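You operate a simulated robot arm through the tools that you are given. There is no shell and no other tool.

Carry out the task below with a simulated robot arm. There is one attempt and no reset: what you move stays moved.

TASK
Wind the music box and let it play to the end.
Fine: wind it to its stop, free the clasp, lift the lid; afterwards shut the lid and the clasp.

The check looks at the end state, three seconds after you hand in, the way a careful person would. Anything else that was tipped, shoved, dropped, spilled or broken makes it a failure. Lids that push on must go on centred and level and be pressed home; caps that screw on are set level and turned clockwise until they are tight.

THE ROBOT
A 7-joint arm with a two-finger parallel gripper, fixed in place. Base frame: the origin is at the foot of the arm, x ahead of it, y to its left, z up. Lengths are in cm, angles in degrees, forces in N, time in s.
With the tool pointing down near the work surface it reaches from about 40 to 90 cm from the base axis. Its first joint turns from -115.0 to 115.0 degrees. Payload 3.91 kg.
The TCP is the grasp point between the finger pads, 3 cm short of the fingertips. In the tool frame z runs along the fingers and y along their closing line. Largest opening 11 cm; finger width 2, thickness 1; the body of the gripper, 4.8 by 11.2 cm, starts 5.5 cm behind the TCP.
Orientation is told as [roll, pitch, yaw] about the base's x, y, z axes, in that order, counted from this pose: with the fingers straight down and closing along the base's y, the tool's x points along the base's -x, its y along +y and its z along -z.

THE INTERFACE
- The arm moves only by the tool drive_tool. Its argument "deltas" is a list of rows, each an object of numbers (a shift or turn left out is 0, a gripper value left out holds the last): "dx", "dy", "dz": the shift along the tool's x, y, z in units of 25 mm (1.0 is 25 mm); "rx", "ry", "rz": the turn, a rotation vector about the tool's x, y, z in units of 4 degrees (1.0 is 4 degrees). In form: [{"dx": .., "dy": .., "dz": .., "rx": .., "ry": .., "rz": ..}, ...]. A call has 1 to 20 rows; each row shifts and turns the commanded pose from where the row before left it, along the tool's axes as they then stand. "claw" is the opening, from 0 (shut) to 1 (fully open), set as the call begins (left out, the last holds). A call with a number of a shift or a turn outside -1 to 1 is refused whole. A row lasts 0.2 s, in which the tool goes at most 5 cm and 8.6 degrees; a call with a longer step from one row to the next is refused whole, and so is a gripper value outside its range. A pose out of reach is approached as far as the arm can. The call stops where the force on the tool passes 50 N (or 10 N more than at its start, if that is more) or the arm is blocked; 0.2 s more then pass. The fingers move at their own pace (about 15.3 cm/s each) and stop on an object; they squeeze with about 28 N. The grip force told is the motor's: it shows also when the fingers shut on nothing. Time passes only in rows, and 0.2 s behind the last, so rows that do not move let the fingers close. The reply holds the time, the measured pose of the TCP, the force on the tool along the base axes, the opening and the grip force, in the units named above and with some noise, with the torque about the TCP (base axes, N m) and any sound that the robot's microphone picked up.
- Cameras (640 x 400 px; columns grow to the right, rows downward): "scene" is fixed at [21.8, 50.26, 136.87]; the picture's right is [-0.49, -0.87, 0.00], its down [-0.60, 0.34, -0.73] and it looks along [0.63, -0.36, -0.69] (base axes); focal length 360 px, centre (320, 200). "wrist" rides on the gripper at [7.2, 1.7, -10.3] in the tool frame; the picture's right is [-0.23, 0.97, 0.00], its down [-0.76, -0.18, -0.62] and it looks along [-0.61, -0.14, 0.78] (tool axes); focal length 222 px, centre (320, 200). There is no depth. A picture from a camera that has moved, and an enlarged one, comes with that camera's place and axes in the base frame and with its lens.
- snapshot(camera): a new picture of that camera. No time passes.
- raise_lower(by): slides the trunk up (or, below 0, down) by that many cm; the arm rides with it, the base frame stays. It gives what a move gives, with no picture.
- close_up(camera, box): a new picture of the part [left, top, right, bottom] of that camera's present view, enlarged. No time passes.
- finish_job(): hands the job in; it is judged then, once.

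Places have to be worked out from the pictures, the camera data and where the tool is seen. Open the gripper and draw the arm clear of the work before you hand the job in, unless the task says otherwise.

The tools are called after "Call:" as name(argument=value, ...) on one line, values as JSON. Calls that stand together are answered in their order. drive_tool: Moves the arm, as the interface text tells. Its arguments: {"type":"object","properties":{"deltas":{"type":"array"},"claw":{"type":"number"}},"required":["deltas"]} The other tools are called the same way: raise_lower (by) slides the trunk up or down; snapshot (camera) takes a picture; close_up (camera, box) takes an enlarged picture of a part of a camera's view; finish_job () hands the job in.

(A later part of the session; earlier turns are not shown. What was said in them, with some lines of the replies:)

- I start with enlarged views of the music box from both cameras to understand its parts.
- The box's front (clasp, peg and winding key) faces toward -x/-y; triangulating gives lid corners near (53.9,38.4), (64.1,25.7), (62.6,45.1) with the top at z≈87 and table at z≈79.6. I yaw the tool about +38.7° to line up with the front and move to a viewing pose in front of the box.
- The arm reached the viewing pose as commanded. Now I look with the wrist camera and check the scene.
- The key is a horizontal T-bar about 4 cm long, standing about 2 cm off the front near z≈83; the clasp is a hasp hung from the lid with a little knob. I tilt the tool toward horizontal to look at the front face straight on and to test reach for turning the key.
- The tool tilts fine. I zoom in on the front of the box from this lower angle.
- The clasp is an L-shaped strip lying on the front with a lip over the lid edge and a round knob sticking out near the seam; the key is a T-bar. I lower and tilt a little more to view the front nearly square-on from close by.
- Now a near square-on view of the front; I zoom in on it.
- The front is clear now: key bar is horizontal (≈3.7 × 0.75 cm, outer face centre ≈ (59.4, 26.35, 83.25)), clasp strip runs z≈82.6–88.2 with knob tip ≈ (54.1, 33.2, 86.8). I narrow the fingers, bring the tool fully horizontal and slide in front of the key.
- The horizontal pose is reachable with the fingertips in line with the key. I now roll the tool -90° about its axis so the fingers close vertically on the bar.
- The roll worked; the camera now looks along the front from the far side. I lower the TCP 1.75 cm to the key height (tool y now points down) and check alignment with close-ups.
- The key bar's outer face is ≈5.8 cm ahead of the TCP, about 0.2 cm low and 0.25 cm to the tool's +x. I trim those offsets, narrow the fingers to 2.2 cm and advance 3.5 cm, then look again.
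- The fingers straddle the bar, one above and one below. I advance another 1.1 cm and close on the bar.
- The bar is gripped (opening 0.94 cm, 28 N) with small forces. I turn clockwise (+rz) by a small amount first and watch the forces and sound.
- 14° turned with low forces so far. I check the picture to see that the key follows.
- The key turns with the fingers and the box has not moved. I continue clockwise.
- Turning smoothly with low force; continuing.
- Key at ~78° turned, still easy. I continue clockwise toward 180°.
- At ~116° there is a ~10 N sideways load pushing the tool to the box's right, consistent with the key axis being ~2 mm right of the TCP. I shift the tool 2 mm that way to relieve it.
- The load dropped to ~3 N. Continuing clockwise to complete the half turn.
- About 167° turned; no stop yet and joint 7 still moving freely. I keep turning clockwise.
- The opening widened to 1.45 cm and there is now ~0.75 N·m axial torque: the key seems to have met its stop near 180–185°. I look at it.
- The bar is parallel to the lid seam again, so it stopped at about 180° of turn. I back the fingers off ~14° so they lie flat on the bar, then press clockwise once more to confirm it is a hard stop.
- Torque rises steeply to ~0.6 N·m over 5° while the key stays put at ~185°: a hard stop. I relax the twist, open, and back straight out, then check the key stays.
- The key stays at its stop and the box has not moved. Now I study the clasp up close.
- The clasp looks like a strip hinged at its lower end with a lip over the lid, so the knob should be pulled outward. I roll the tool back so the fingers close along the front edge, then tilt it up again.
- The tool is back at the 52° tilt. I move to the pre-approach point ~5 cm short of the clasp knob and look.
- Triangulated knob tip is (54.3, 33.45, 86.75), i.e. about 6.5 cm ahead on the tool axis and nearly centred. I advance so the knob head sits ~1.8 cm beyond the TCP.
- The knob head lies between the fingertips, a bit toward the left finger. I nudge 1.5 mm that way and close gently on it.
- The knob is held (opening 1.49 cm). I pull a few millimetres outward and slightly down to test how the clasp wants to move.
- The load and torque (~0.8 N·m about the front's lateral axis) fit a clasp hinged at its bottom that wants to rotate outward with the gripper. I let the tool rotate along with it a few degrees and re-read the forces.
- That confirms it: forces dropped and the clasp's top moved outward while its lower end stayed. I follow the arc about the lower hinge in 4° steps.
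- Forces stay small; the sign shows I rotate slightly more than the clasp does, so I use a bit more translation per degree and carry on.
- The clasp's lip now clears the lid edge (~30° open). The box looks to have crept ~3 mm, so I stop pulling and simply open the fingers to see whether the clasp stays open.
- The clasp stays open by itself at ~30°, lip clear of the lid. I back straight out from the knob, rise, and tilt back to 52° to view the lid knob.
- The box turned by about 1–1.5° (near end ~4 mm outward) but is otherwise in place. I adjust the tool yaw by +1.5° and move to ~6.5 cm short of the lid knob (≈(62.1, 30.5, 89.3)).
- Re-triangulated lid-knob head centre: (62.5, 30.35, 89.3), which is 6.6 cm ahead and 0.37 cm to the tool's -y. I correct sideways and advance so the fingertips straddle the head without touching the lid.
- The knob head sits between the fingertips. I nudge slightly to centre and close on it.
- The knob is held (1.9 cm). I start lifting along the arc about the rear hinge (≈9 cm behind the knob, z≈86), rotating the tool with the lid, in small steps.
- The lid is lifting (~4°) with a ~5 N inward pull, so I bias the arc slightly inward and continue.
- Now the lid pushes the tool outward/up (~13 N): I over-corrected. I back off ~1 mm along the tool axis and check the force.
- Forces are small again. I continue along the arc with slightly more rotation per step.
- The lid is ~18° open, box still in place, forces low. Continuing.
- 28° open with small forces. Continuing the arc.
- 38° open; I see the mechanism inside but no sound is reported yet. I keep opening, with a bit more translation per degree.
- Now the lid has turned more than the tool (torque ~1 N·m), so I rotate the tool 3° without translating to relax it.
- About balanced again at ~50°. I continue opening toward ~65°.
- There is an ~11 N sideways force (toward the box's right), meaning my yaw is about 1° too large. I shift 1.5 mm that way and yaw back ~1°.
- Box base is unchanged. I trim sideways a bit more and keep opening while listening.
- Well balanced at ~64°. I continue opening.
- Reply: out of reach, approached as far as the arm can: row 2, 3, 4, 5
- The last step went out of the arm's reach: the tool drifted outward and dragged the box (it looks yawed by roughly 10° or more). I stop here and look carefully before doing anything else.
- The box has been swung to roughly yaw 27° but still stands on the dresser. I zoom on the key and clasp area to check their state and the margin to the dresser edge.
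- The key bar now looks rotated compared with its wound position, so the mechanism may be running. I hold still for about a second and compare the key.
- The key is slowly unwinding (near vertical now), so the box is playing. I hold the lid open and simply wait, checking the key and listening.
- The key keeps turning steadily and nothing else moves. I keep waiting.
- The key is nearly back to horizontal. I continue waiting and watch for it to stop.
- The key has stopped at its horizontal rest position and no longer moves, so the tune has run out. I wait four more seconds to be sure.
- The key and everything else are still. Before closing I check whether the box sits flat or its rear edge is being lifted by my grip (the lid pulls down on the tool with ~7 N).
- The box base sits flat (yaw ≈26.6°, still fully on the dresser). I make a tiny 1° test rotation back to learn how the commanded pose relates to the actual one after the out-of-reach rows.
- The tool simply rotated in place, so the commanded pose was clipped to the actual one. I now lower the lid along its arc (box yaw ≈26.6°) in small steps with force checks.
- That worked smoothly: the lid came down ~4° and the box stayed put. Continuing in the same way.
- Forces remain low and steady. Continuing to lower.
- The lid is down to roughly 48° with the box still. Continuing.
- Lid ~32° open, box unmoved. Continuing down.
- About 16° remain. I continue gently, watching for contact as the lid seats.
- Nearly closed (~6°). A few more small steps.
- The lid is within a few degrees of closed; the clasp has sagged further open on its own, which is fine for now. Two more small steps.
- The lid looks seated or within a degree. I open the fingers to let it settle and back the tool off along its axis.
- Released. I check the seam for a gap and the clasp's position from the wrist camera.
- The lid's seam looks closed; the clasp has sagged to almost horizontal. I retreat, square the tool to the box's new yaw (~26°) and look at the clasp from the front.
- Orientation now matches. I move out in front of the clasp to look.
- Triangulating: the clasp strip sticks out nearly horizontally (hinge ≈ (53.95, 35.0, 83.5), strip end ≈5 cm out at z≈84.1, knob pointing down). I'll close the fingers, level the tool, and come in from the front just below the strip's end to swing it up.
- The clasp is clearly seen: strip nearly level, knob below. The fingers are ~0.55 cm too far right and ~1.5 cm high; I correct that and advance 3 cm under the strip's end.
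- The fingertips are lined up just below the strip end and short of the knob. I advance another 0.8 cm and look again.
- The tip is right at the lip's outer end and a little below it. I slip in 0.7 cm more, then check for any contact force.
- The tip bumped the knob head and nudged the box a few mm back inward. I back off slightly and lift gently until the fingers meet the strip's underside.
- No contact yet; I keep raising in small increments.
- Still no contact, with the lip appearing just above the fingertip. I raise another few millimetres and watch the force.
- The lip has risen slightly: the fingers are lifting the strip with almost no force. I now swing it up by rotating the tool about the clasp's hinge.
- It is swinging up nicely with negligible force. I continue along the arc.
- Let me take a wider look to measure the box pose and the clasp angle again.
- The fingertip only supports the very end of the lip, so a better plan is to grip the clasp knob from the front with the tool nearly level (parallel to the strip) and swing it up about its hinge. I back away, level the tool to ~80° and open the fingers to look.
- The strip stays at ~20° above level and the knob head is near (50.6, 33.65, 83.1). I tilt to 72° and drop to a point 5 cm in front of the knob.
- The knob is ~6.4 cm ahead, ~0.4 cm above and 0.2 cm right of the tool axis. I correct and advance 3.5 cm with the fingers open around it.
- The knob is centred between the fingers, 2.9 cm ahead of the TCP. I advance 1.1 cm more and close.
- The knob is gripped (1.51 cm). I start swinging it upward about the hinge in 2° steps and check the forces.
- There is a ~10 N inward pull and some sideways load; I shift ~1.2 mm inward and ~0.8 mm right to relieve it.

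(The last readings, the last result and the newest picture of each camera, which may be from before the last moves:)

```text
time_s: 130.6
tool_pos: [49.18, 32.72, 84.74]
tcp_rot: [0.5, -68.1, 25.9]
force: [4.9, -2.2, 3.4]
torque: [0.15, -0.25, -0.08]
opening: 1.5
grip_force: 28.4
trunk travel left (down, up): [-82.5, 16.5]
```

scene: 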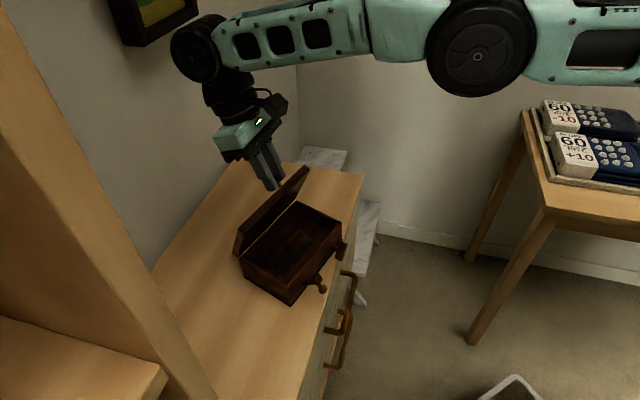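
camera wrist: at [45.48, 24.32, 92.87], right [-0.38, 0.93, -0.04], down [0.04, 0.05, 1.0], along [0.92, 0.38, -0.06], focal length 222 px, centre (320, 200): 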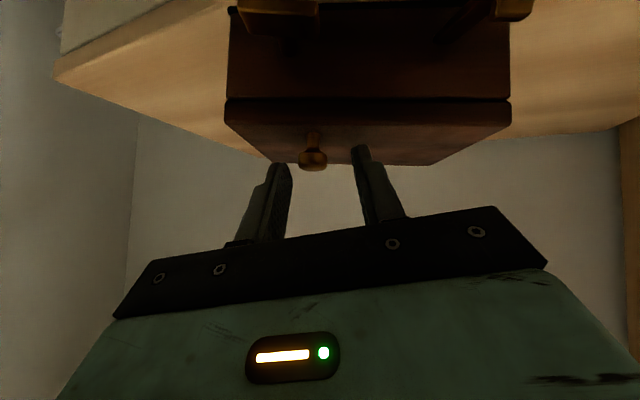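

Relieved. Next steps with slightly more translation and an inward bias.

Call:
drive_tool(deltas=[{"dx": -0.092, "dz": -0.003, "ry": 0.45}, {"dx": -0.092, "dz": -0.003, "ry": 0.45}, {"dx": -0.092, "dz": -0.003, "ry": 0.45}, {}])

Call:
close_up(camera="scene", box=[280, 225, 370, 305])

```text
time_s: 131.6
tool_pos: [49.31, 32.91, 85.11]
tcp_rot: [0.5, -62.6, 26.1]
force: [-2.5, -3.2, 1.2]
torque: [-0.03, 0.0, -0.03]
opening: 1.51
grip_force: 27.7
trunk travel left (down, up): [-82.5, 16.5]
```

```text
5.00 times, centred on (325, 265) of scene
camera zoom: at [21.8, 50.26, 136.87], right [-0.49, -0.87, 0.0], down [-0.6, 0.34, -0.73], along [0.63, -0.36, -0.69], focal length 1802 px, centre (295, -125)
```

zoom: 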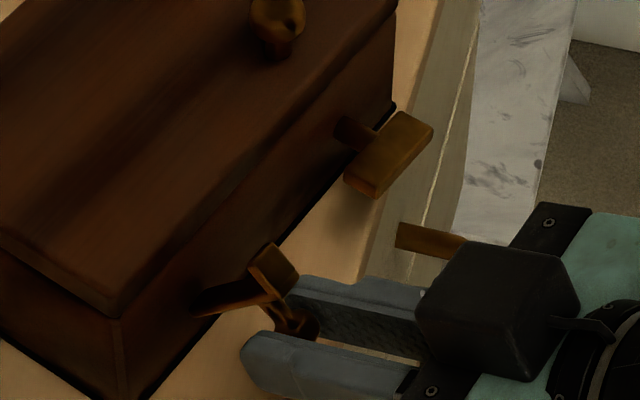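

The clasp rises smoothly and the box is still. Continuing.

Call:
drive_tool(deltas=[{"dx": -0.088, "dz": -0.014, "ry": 0.48}, {"dx": -0.088, "dz": -0.012, "ry": 0.48}, {"dx": -0.088, "dz": -0.012, "ry": 0.48}, {"dx": -0.088, "dz": -0.012, "ry": 0.48}, {}])

```text
time_s: 132.8
tool_pos: [49.77, 33.04, 85.87]
tcp_rot: [0.2, -55.0, 26.0]
force: [-1.6, 1.6, -0.4]
torque: [-0.08, 0.23, 0.0]
opening: 1.47
grip_force: 27.8
trunk travel left (down, up): [-82.5, 16.5]
```

Very low forces; I continue with the same arc.

Call:
drive_tool(deltas=[{"dx": -0.086, "dz": -0.012, "ry": 0.52}, {"dx": -0.086, "dz": -0.012, "ry": 0.5}, {"dx": -0.086, "dz": -0.012, "ry": 0.5}, {"dx": -0.086, "dz": -0.012, "ry": 0.5}, {"dx": -0.086, "dz": -0.012, "ry": 0.5}, {}])

Call:
close_up(camera="scene", box=[280, 225, 370, 305])

```text
time_s: 134.2
tool_pos: [50.25, 33.17, 86.96]
tcp_rot: [0.2, -44.8, 26.0]
force: [-1.2, 1.5, -0.6]
torque: [-0.16, 0.36, 0.02]
opening: 1.48
grip_force: 27.5
trunk travel left (down, up): [-82.5, 16.5]
```

```text
5.00 times, centred on (325, 265) of scene
camera zoom: at [21.8, 50.26, 136.87], right [-0.49, -0.87, 0.0], down [-0.6, 0.34, -0.73], along [0.63, -0.36, -0.69], focal length 1802 px, centre (295, -125)
```

zoom: 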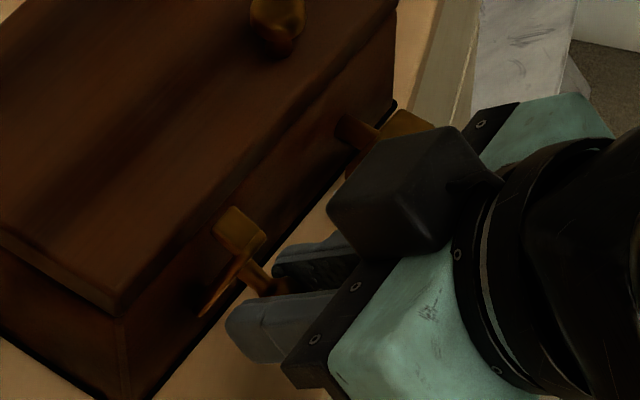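

The clasp is about 65–70° up. I continue toward closed, watching for the lip meeting the lid.

Call:
drive_tool(deltas=[{"dx": -0.084, "dz": -0.012, "ry": 0.55}, {"dx": -0.084, "dz": -0.012, "ry": 0.55}, {"dx": -0.084, "dz": -0.012, "ry": 0.52}, {"dx": -0.084, "dz": -0.012, "ry": 0.52}, {}])

Call:
close_up(camera="scene", box=[280, 225, 370, 305])

```text
time_s: 135.4
tool_pos: [50.87, 33.45, 87.67]
tcp_rot: [0.1, -36.3, 26.1]
force: [4.3, 0.0, 0.0]
torque: [-0.09, 0.13, -0.05]
opening: 1.51
grip_force: 27.8
trunk travel left (down, up): [-82.5, 16.5]
```

```text
5.00 times, centred on (325, 265) of scene
camera zoom: at [21.8, 50.26, 136.87], right [-0.49, -0.87, 0.0], down [-0.6, 0.34, -0.73], along [0.63, -0.36, -0.69], focal length 1802 px, centre (295, -125)
```

zoom: 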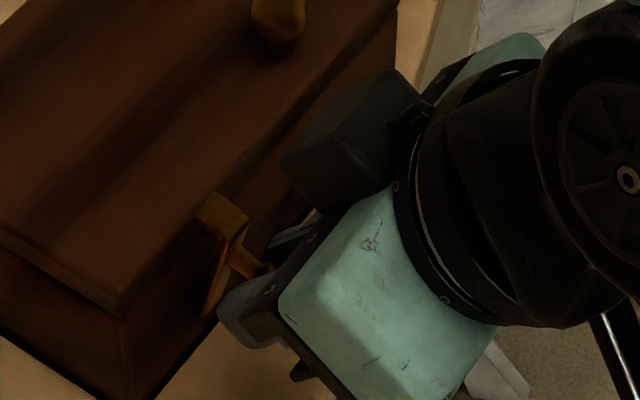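

The lip is now over the lid's edge, with only ~12° to go. I continue in smaller steps.

Call:
drive_tool(deltas=[{"dx": -0.084, "dz": -0.008, "ry": 0.52}, {"dx": -0.084, "dz": -0.008, "ry": 0.52}, {"dx": -0.084, "dz": -0.01, "ry": 0.52}, {}])

Call:
close_up(camera="scene", box=[280, 225, 350, 295])

Call:
close_up(camera="wrist", box=[220, 80, 420, 240])

```text
time_s: 136.4
tool_pos: [51.16, 33.66, 87.95]
tcp_rot: [0.1, -30.1, 26.2]
force: [5.7, -0.8, 0.1]
torque: [-0.11, 0.05, -0.01]
opening: 1.48
grip_force: 27.9
trunk travel left (down, up): [-82.5, 16.5]
```

```text
5.71 times, centred on (315, 260) of scene
camera zoom: at [21.8, 50.26, 136.87], right [-0.49, -0.87, 0.0], down [-0.6, 0.34, -0.73], along [0.63, -0.36, -0.69], focal length 2059 px, centre (349, -143)
```

zoom: 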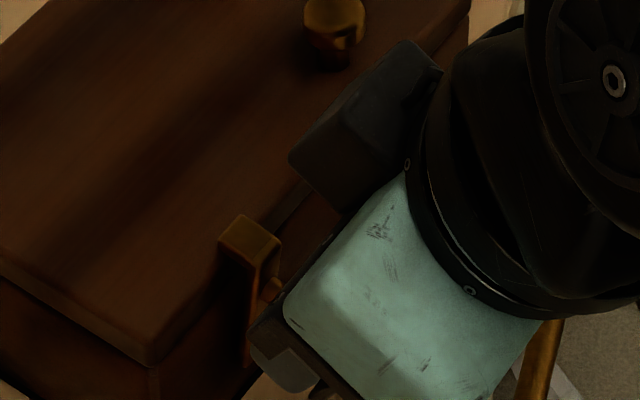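

```text
2.50 times, centred on (320, 160) of wrist
camera zoom: at [40.1, 30.09, 93.3], right [-0.25, 0.96, 0.12], down [0.39, -0.01, 0.92], along [0.88, 0.28, -0.37], focal length 555 px, centre (320, 300)
```

zoom: 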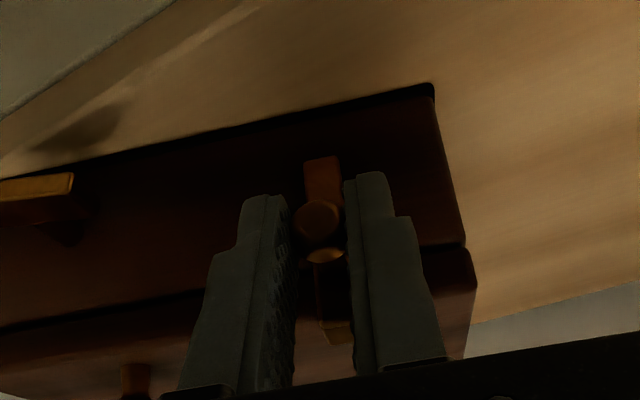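

Nearly closed: the strip is almost vertical. Two more small steps with an inward bias.

Call:
drive_tool(deltas=[{"dx": -0.1, "dz": 0.0, "ry": 0.5}, {"dx": -0.09, "dz": 0.0, "ry": 0.5}, {}])

Call:
close_up(camera="scene", box=[280, 225, 350, 295])

```text
time_s: 137.2
tool_pos: [51.53, 33.88, 88.25]
tcp_rot: [0.1, -25.9, 26.2]
force: [1.4, -4.3, 0.4]
torque: [-0.14, 0.14, -0.02]
opening: 1.48
grip_force: 28.0
trunk travel left (down, up): [-82.5, 16.5]
```

```text
5.71 times, centred on (315, 260) of scene
camera zoom: at [21.8, 50.26, 136.87], right [-0.49, -0.87, 0.0], down [-0.6, 0.34, -0.73], along [0.63, -0.36, -0.69], focal length 2059 px, centre (349, -143)
```

zoom: 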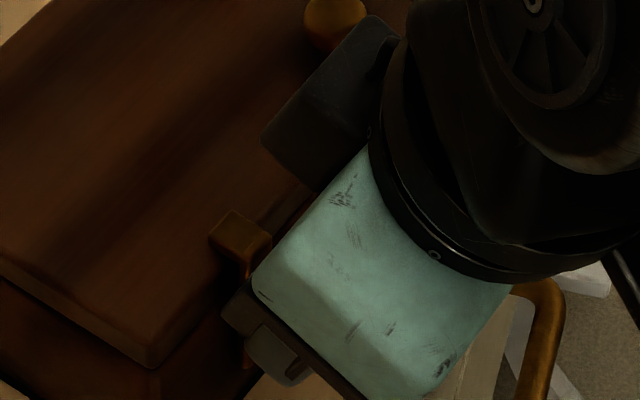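

Still moving freely. Two more steps.

Call:
drive_tool(deltas=[{"dx": -0.09, "dz": 0.0, "ry": 0.5}, {"dx": -0.09, "dz": 0.0, "ry": 0.5}, {}])

Call:
close_up(camera="scene", box=[280, 225, 350, 295])

Call:
close_up(camera="wrist", box=[220, 80, 420, 240])

```text
time_s: 138.0
tool_pos: [51.81, 34.0, 88.27]
tcp_rot: [0.2, -22.2, 26.3]
force: [-2.2, -3.0, 0.5]
torque: [0.12, -0.32, -0.02]
opening: 1.49
grip_force: 28.4
trunk travel left (down, up): [-82.5, 16.5]
```

```text
5.71 times, centred on (315, 260) of scene
camera zoom: at [21.8, 50.26, 136.87], right [-0.49, -0.87, 0.0], down [-0.6, 0.34, -0.73], along [0.63, -0.36, -0.69], focal length 2059 px, centre (349, -143)
```

zoom: 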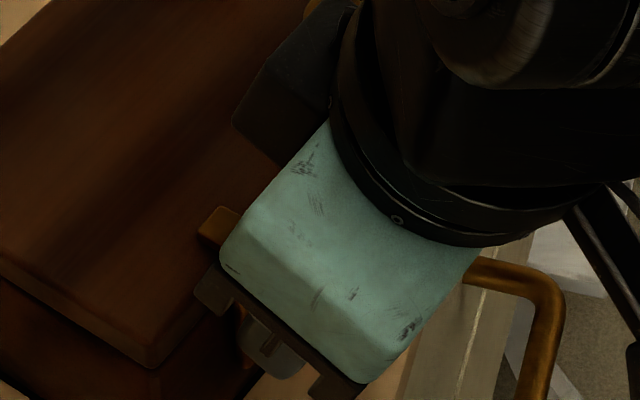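

```text
2.50 times, centred on (320, 160) of wrist
camera zoom: at [41.51, 30.78, 95.27], right [-0.24, 0.97, 0.09], down [0.5, 0.05, 0.86], along [0.83, 0.25, -0.5], focal length 555 px, centre (320, 300)
```

zoom: 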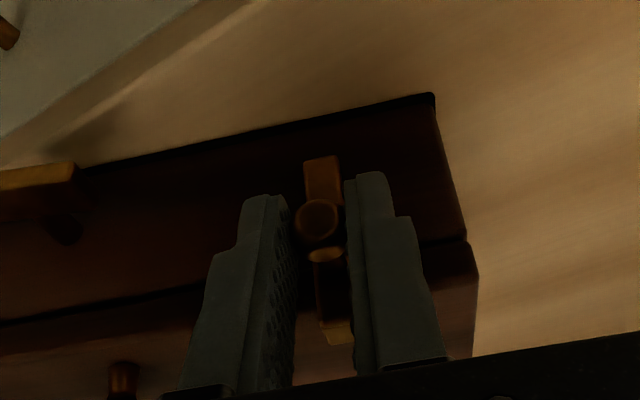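

Torque sign changed, suggesting the strip is reaching the lid's face. I press slightly inward to seat it and read the force.

Call:
drive_tool(deltas=[{"dx": -0.06, "dz": 0.024}, {}])

Call:
drive_tool(deltas=[{"dx": -0.06, "dz": 0.024}, {}])

```text
time_s: 138.6
tool_pos: [51.74, 34.0, 88.38]
tcp_rot: [0.2, -22.0, 26.3]
force: [-9.1, -8.3, 3.6]
torque: [-0.07, 0.05, 0.0]
opening: 1.46
grip_force: 27.9
trunk travel left (down, up): [-82.5, 16.5]
```

```text
time_s: 139.2
tool_pos: [51.88, 34.21, 88.4]
tcp_rot: [0.3, -22.0, 26.3]
force: [-12.1, 0.9, 0.0]
torque: [0.03, 0.25, 0.1]
opening: 1.45
grip_force: 28.9
trunk travel left (down, up): [-82.5, 16.5]
```

Now a firm ~11 N resists, so the clasp should be seated. I open the fingers, back the tool straight off, and look.

Call:
drive_tool(deltas=[{}, {}, {}], claw=0.3)

Call:
drive_tool(deltas=[{"dz": -0.7}, {"dz": -0.7}, {"dz": -0.7}, {"dz": -0.7}, {"dx": 0.8}, {"dx": 0.8}, {"dx": 0.8}, {}])

Call:
close_up(camera="scene", box=[220, 195, 370, 305])

Call:
snapshot(camera="wrist")

```text
time_s: 140.0
tool_pos: [52.04, 34.13, 88.35]
tcp_rot: [0.1, -22.1, 26.3]
force: [-0.6, -0.4, 0.0]
torque: [0.02, 0.01, 0.02]
opening: 3.31
grip_force: 0.1
trunk travel left (down, up): [-82.5, 16.5]
```

```text
time_s: 141.8
tool_pos: [44.68, 30.6, 92.57]
tcp_rot: [0.2, -22.1, 26.2]
force: [0.8, 0.1, 0.0]
torque: [-0.03, 0.01, 0.02]
opening: 3.33
grip_force: 0.0
trunk travel left (down, up): [-82.5, 16.5]
```

```text
3.64 times, centred on (295, 250) of scene
camera zoom: at [21.8, 50.26, 136.87], right [-0.49, -0.87, 0.0], down [-0.6, 0.34, -0.73], along [0.63, -0.36, -0.69], focal length 1310 px, centre (411, 18)
```

zoom: 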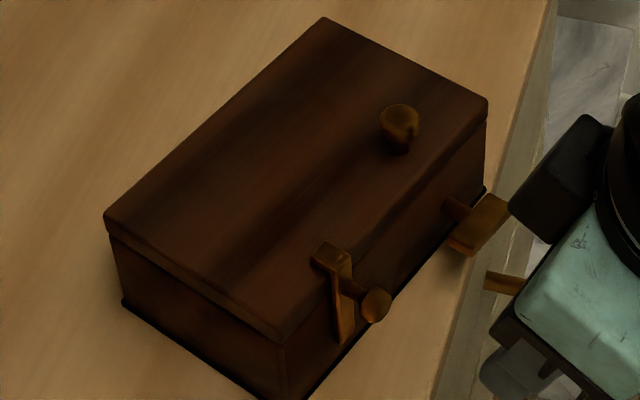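

```text
taken
camera wrist: at [34.48, 27.39, 99.52], right [-0.24, 0.97, 0.09], down [0.5, 0.05, 0.86], along [0.83, 0.25, -0.5], focal length 222 px, centre (320, 200)
```

wrist: 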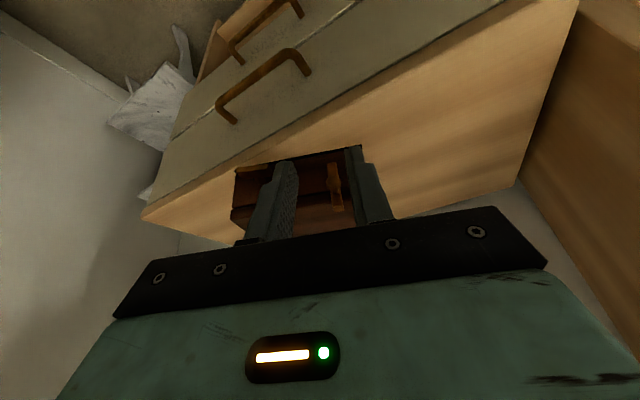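

The clasp is up with its lip on the lid. I zoom to judge whether it is fully seated and whether the lid seam is closed.

Call:
close_up(camera="scene", box=[280, 245, 325, 290])

Call:
close_up(camera="wrist", box=[270, 135, 390, 235])

Call:
close_up(camera="scene", box=[235, 235, 305, 310])

```text
8.89 times, centred on (302, 268) of scene
camera zoom: at [21.8, 50.26, 136.87], right [-0.49, -0.87, 0.0], down [-0.6, 0.34, -0.73], along [0.63, -0.36, -0.69], focal length 3203 px, centre (476, -400)
```

zoom: 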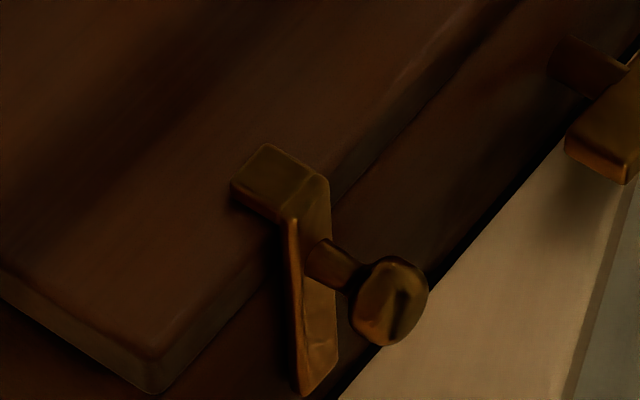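

```text
4.00 times, centred on (330, 185) of wrist
camera zoom: at [34.48, 27.39, 99.52], right [-0.24, 0.97, 0.09], down [0.5, 0.05, 0.86], along [0.83, 0.25, -0.5], focal length 888 px, centre (280, 260)
```

zoom: 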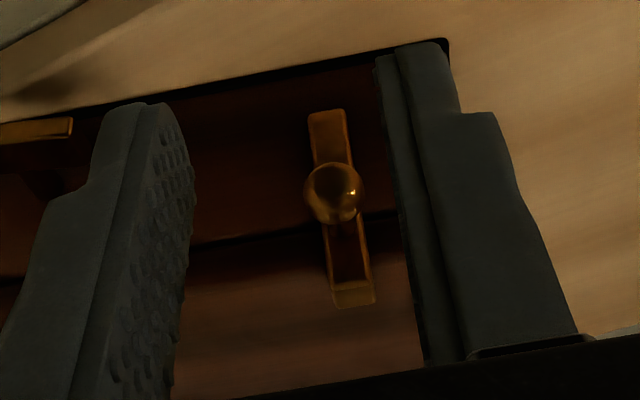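

```text
5.33 times, centred on (270, 272) of scene
camera zoom: at [21.8, 50.26, 136.87], right [-0.49, -0.87, 0.0], down [-0.6, 0.34, -0.73], along [0.63, -0.36, -0.69], focal length 1922 px, centre (587, -187)
```

zoom: 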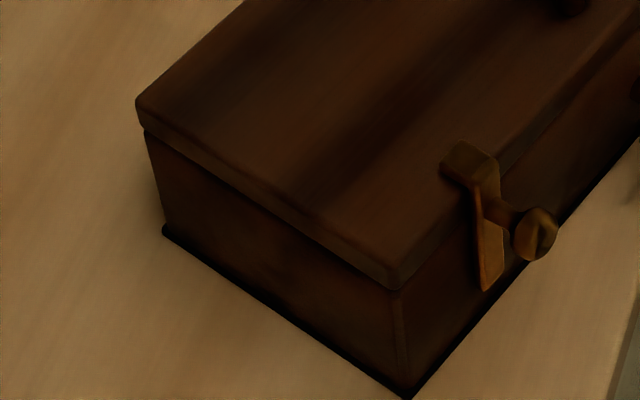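

The clasp strip is vertical with its lip seated on the lid, and the seam is shut. The box, however, sits ~2.5 cm forward and ~14° turned from its original place, so I'll gently nudge it back: close the fingers and come to the front face above the key, near the box's right half.

Call:
drive_tool(deltas=[{"dy": -0.91}, {"dy": -0.91}, {"dy": -0.91}, {"dx": -0.407, "dz": 0.767}, {"dx": -0.407, "dz": 0.767}, {"dx": -0.407, "dz": 0.767}, {"dx": -0.407, "dz": 0.767}, {}], claw=0)

Call:
close_up(camera="scene", box=[220, 185, 370, 305])

Call:
close_up(camera="wrist", box=[200, 80, 440, 260])

```text
time_s: 143.6
tool_pos: [53.83, 27.28, 87.06]
tcp_rot: [0.2, -22.1, 26.3]
force: [0.4, -0.7, -0.9]
torque: [-0.01, -0.02, 0.01]
opening: 0.0
grip_force: 28.0
trunk travel left (down, up): [-82.5, 16.5]
```

```text
3.33 times, centred on (295, 245) of scene
camera zoom: at [21.8, 50.26, 136.87], right [-0.49, -0.87, 0.0], down [-0.6, 0.34, -0.73], along [0.63, -0.36, -0.69], focal length 1201 px, centre (403, 50)
```

zoom: 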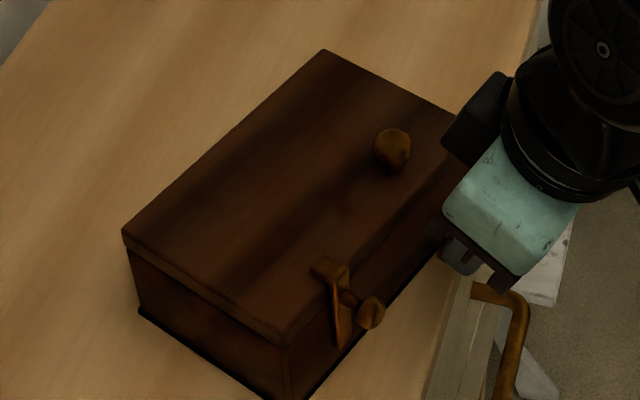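

```text
2.22 times, centred on (320, 170) of wrist
camera zoom: at [43.51, 24.17, 93.85], right [-0.24, 0.97, 0.09], down [0.5, 0.05, 0.86], along [0.83, 0.25, -0.5], focal length 494 px, centre (320, 267)
```

zoom: 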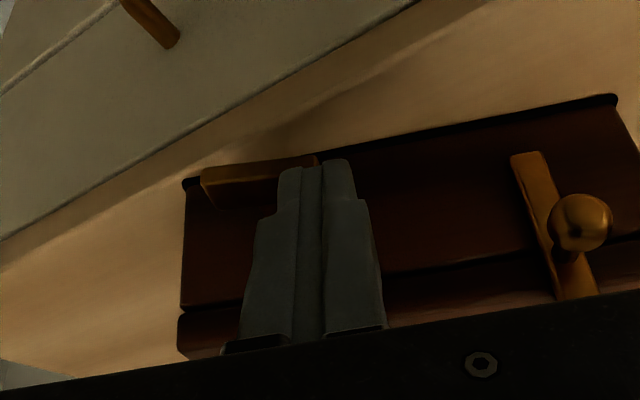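

The closed fingertips are in front of the face just above the key's inner end. I move in ~1.8 cm toward contact.

Call:
drive_tool(deltas=[{"dx": -0.2225, "dz": 0.09}, {"dx": -0.2225, "dz": 0.09}, {"dx": -0.2225, "dz": 0.09}, {}])

Call:
drive_tool(deltas=[{"dx": -0.148, "dz": 0.06}, {"dx": -0.148, "dz": 0.06}, {}])

Call:
close_up(camera="scene", box=[220, 185, 370, 305])

```text
time_s: 144.6
tool_pos: [55.53, 28.19, 87.15]
tcp_rot: [0.2, -22.1, 26.2]
force: [0.3, -0.5, -1.0]
torque: [0.02, 0.03, -0.03]
opening: 0.0
grip_force: 27.6
trunk travel left (down, up): [-82.5, 16.5]
```

```text
time_s: 145.4
tool_pos: [56.24, 28.36, 87.13]
tcp_rot: [0.0, -22.3, 26.2]
force: [-9.6, -6.6, 3.0]
torque: [-0.17, 0.16, -0.03]
opening: 0.0
grip_force: 27.9
trunk travel left (down, up): [-82.5, 16.5]
```

```text
3.33 times, centred on (295, 245) of scene
camera zoom: at [21.8, 50.26, 136.87], right [-0.49, -0.87, 0.0], down [-0.6, 0.34, -0.73], along [0.63, -0.36, -0.69], focal length 1201 px, centre (403, 50)
```

zoom: 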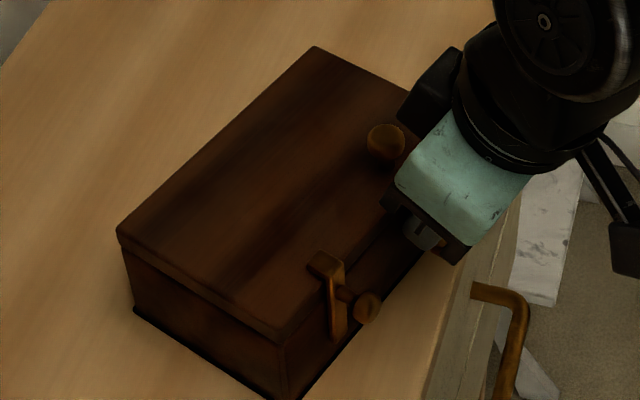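

The fingers are pushing the front (~12 N) and the box slides back smoothly. I push another ~0.8 cm and measure.

Call:
drive_tool(deltas=[{"dx": -0.148, "dz": 0.06}, {"dx": -0.148, "dz": 0.06}, {}])

Call:
close_up(camera="scene", box=[220, 185, 370, 305])

Call:
close_up(camera="wrist", box=[200, 80, 440, 260])

```text
time_s: 146.2
tool_pos: [56.97, 28.72, 87.06]
tcp_rot: [0.1, -22.2, 26.2]
force: [-8.0, -9.1, 4.4]
torque: [-0.18, 0.07, -0.1]
opening: 0.0
grip_force: 27.7
trunk travel left (down, up): [-82.5, 16.5]
```

```text
3.33 times, centred on (295, 245) of scene
camera zoom: at [21.8, 50.26, 136.87], right [-0.49, -0.87, 0.0], down [-0.6, 0.34, -0.73], along [0.63, -0.36, -0.69], focal length 1201 px, centre (403, 50)
```

zoom: 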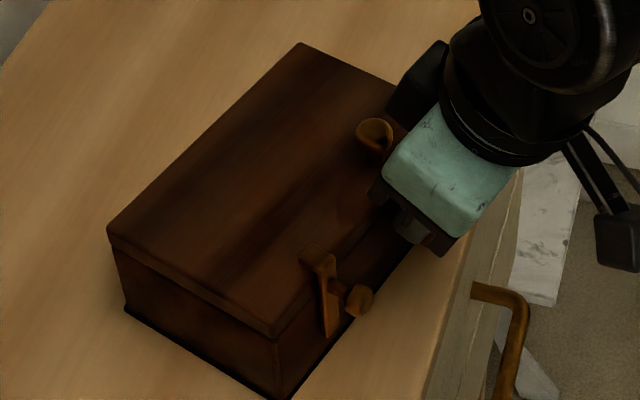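

```text
2.22 times, centred on (320, 170) of wrist
camera zoom: at [46.59, 25.55, 93.96], right [-0.24, 0.97, 0.09], down [0.5, 0.05, 0.86], along [0.83, 0.25, -0.49], focal length 494 px, centre (320, 267)
```

zoom: 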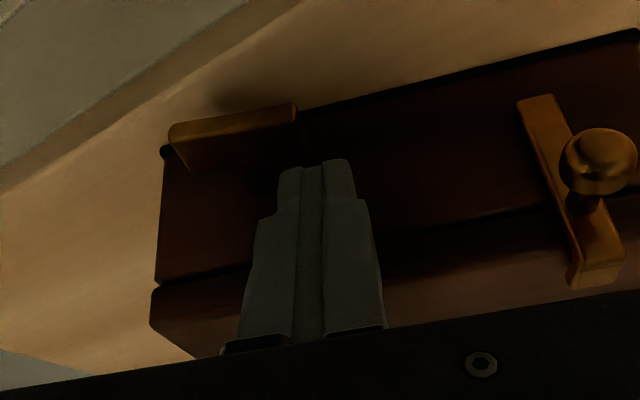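

The box moved back ~1 cm and gained ~2.5° of yaw; it still needs ~11° of rotation about its left end. I back off, shift 3 cm toward its right end (above the key), and push there.

Call:
drive_tool(deltas=[{"dx": 0.3, "dz": -0.12}, {"dx": 0.1, "dy": -0.6, "dz": -0.04}, {"dy": -0.6}, {"dx": -0.2, "dz": 0.08}, {}])

Call:
close_up(camera="wrist", box=[200, 80, 440, 260])

```text
time_s: 147.4
tool_pos: [57.69, 25.88, 87.06]
tcp_rot: [0.1, -22.2, 26.3]
force: [-0.2, 0.2, -0.3]
torque: [0.01, 0.03, 0.0]
opening: 0.01
grip_force: 28.2
trunk travel left (down, up): [-82.5, 16.5]
```

```text
2.22 times, centred on (320, 170) of wrist
camera zoom: at [47.43, 22.73, 93.96], right [-0.24, 0.97, 0.09], down [0.5, 0.05, 0.86], along [0.83, 0.25, -0.5], focal length 494 px, centre (320, 267)
```

zoom: 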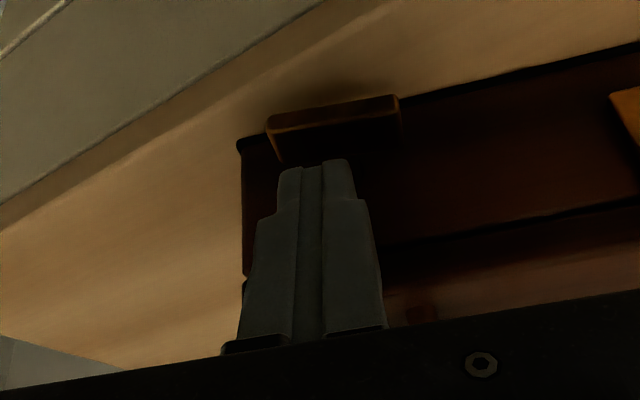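

The fingertips are above the key near the right end. I push in small steps while yawing the tool along with the box.

Call:
drive_tool(deltas=[{"dx": -0.148, "dz": 0.06}, {"dx": -0.148, "dz": 0.06, "rx": -0.14, "rz": -0.35}, {"dx": -0.148, "dz": 0.06, "rx": -0.14, "rz": -0.35}, {}])

Call:
drive_tool(deltas=[{"dx": -0.148, "dz": 0.06, "rx": -0.14, "rz": -0.35}, {"dx": -0.148, "dz": 0.06, "rx": -0.14, "rz": -0.35}, {}])

Call:
close_up(camera="scene", box=[220, 185, 370, 305])

```text
time_s: 148.4
tool_pos: [58.96, 26.34, 87.03]
tcp_rot: [0.1, -22.1, 29.2]
force: [-6.1, -9.2, 3.4]
torque: [-0.17, 0.09, -0.12]
opening: 0.02
grip_force: 27.8
trunk travel left (down, up): [-82.5, 16.5]
```

```text
time_s: 149.2
tool_pos: [59.34, 26.73, 87.17]
tcp_rot: [0.1, -22.1, 32.3]
force: [-9.0, -13.9, 4.2]
torque: [-0.25, 0.1, -0.13]
opening: 0.0
grip_force: 28.4
trunk travel left (down, up): [-82.5, 16.5]
```

```text
3.33 times, centred on (295, 245) of scene
camera zoom: at [21.8, 50.26, 136.87], right [-0.49, -0.87, 0.0], down [-0.6, 0.34, -0.73], along [0.63, -0.36, -0.69], focal length 1201 px, centre (403, 50)
```

zoom: 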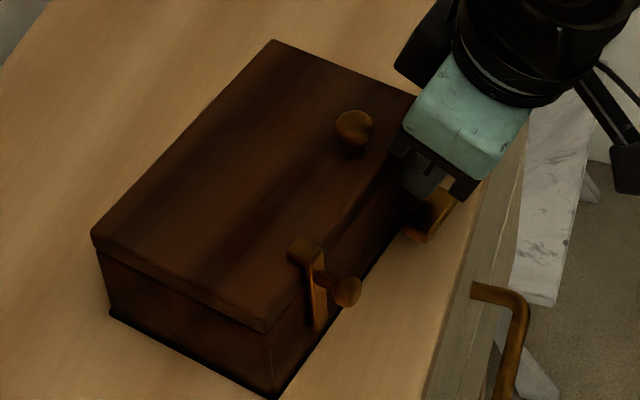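

Measured yaw is now ~31° and the centre is nearly at its original spot; I continue pushing at the right end to recover the remaining ~8°.

Call:
drive_tool(deltas=[{"dx": -0.148, "dz": 0.06, "rx": -0.14, "rz": -0.35}, {"dx": -0.148, "dz": 0.06, "rx": -0.14, "rz": -0.35}, {}])

Call:
close_up(camera="scene", box=[220, 185, 370, 305])

Call:
close_up(camera="wrist", box=[200, 80, 440, 260])

```text
time_s: 150.0
tool_pos: [60.13, 27.29, 87.12]
tcp_rot: [0.0, -22.3, 35.5]
force: [-0.8, -2.8, -0.6]
torque: [-0.1, 0.04, -0.05]
opening: 0.0
grip_force: 28.1
trunk travel left (down, up): [-82.5, 16.5]
```

```text
3.33 times, centred on (295, 245) of scene
camera zoom: at [21.8, 50.26, 136.87], right [-0.49, -0.87, 0.0], down [-0.6, 0.34, -0.73], along [0.63, -0.36, -0.69], focal length 1201 px, centre (403, 50)
```

zoom: 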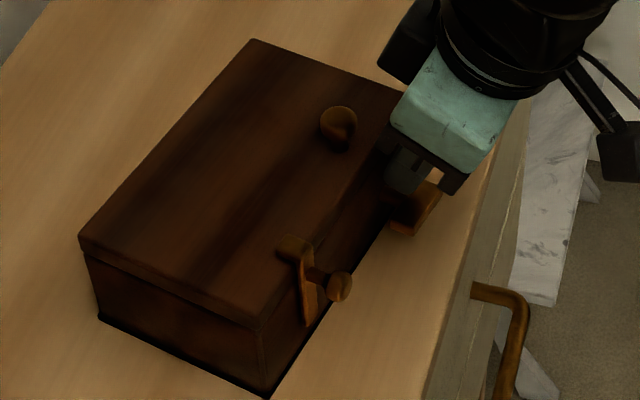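

```text
2.22 times, centred on (320, 170) of wrist
camera zoom: at [50.52, 22.62, 93.96], right [-0.39, 0.92, 0.09], down [0.49, 0.12, 0.87], along [0.78, 0.38, -0.49], focal length 494 px, centre (320, 267)
```

zoom: 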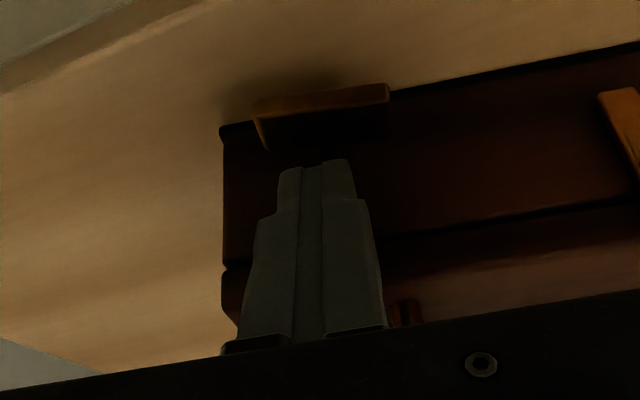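

The box is back within ~0.5 cm and ~5° of its original pose, which is good. I retreat outward, then up, and inspect everything.

Call:
drive_tool(deltas=[{"dx": 0.4, "dz": -0.16}, {"dx": 0.5, "dz": -0.2}, {"dx": 0.7, "dz": -0.28}, {"dx": 0.7, "dz": -0.28}, {"dx": -0.3, "dz": -0.8}, {"dx": -0.3, "dz": -0.8}, {"dx": -0.3, "dz": -0.8}, {"dx": 0.5, "dz": -0.3}, {"dx": 0.5, "dz": -0.3}, {}], claw=0.3)

Call:
close_up(camera="scene", box=[220, 185, 370, 305])

Call:
snapshot(camera="wrist")

Call:
close_up(camera="scene", box=[270, 235, 320, 285])

```text
time_s: 152.2
tool_pos: [52.54, 21.89, 93.92]
tcp_rot: [0.1, -22.1, 35.3]
force: [0.6, 1.2, 0.4]
torque: [0.0, 0.01, -0.01]
opening: 3.31
grip_force: 0.0
trunk travel left (down, up): [-82.5, 16.5]
```

```text
3.33 times, centred on (295, 245) of scene
camera zoom: at [21.8, 50.26, 136.87], right [-0.49, -0.87, 0.0], down [-0.6, 0.34, -0.73], along [0.63, -0.36, -0.69], focal length 1201 px, centre (403, 50)
```

zoom: 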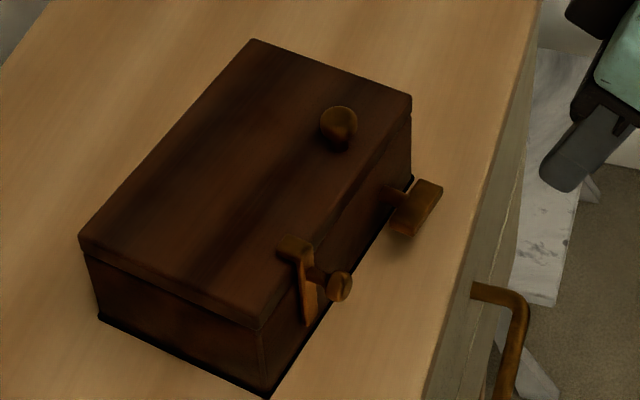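

```text
taken
camera wrist: at [42.94, 17.13, 100.73], right [-0.39, 0.92, 0.09], down [0.49, 0.13, 0.86], along [0.78, 0.38, -0.5], focal length 222 px, centre (320, 200)
```

wrist: 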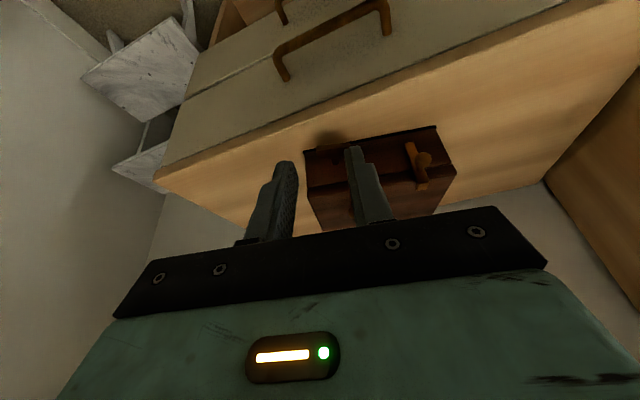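

```text
8.00 times, centred on (295, 260) of scene
camera zoom: at [21.8, 50.26, 136.87], right [-0.49, -0.87, 0.0], down [-0.6, 0.34, -0.73], along [0.63, -0.36, -0.69], focal length 2883 px, centre (520, -280)
```

zoom: 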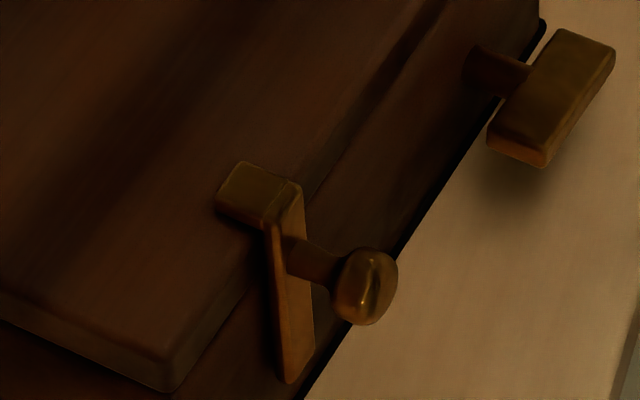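

Everything looks in place. I check the lid seam and the clasp once more from the wrist camera and the scene camera at high zoom.

Call:
close_up(camera="wrist", box=[290, 115, 470, 225])

Call:
close_up(camera="scene", box=[235, 235, 300, 305])

Call:
snapshot(camera="scene")

```text
3.56 times, centred on (380, 170) of wrist
camera zoom: at [42.94, 17.13, 100.73], right [-0.39, 0.92, 0.09], down [0.49, 0.13, 0.86], along [0.78, 0.38, -0.5], focal length 790 px, centre (107, 307)
```

zoom: 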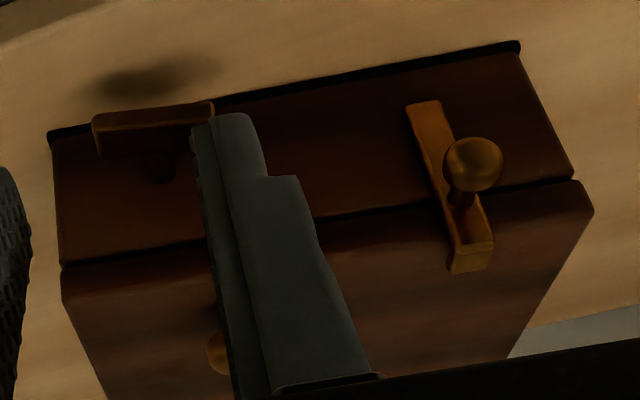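

```text
5.71 times, centred on (268, 270) of scene
camera zoom: at [21.8, 50.26, 136.87], right [-0.49, -0.87, 0.0], down [-0.6, 0.34, -0.73], along [0.63, -0.36, -0.69], focal length 2059 px, centre (620, -200)
```

zoom: 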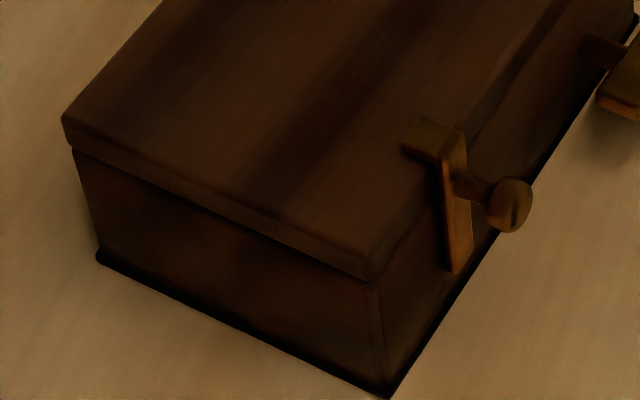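

```text
taken
```

scene: 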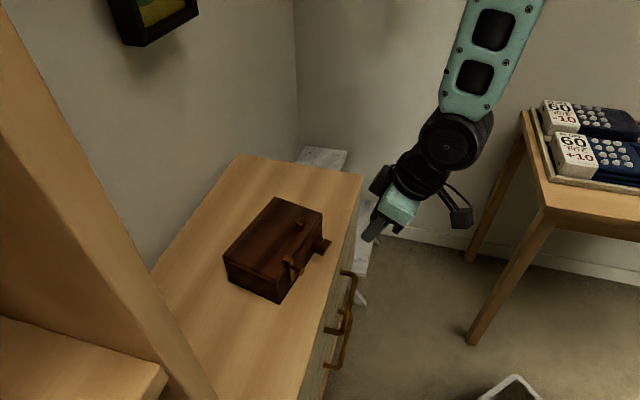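

The lid is flush, the lip sits on the lid, the strip is upright, the key is at rest, and the box is back in place. I open the gripper and withdraw the arm well clear.

Call:
drive_tool(deltas=[{"dx": 0.3, "dz": -0.9}, {"dx": 0.3, "dz": -0.9}, {"dx": 0.3, "dz": -0.9}, {"dx": 0.3, "dz": -0.9}, {"dx": 0.3, "dz": -0.9}, {}], claw=1)

Call:
close_up(camera="scene", box=[220, 185, 370, 305])

```text
time_s: 153.6
tool_pos: [46.32, 17.36, 102.83]
tcp_rot: [0.1, -22.1, 35.3]
force: [-0.3, 0.6, -0.5]
torque: [0.01, -0.01, 0.0]
opening: 10.99
grip_force: 0.0
trunk travel left (down, up): [-82.5, 16.5]
```

```text
3.33 times, centred on (295, 245) of scene
camera zoom: at [21.8, 50.26, 136.87], right [-0.49, -0.87, 0.0], down [-0.6, 0.34, -0.73], along [0.63, -0.36, -0.69], focal length 1201 px, centre (403, 50)
```

zoom: 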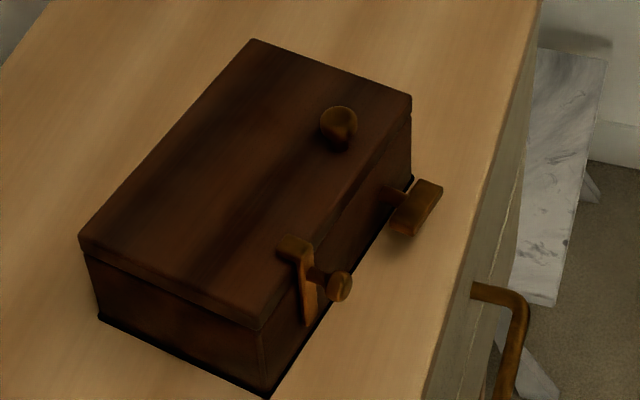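

Lid shut, clasp shut, key run down, box standing in place and the arm is clear with the gripper open. I hand the job in.

Call:
finish_job()

```text
The job is handed in.
```

I wound the music box to its stop and let it run down with the lid open. The lid and clasp are now shut, and I've handed the job in.

- **Winding:** The key turned about 185° clockwise until it met a hard stop.
- **Playing:** I freed the clasp and lifted the lid. The key turned back on its own and stopped at its rest position. The microphone reported no sound at any point, so the key's movement is my only evidence that it played to the end. I held the lid open about 6 seconds after the key stopped.
- **Closing:** The lid seam looks flush, and the clasp strip stands upright with its lip on the lid.
- **Box was shoved:** While I was raising the lid, the arm ran out of reach and dragged the box about 2.5 cm forward, turning it about 14°. It stayed on the dresser and did not tip. I pushed it back, and I estimate it is within about 0.5 cm and 5° of where it started.

Nothing else was touched. The gripper is open and the arm is clear of the box.
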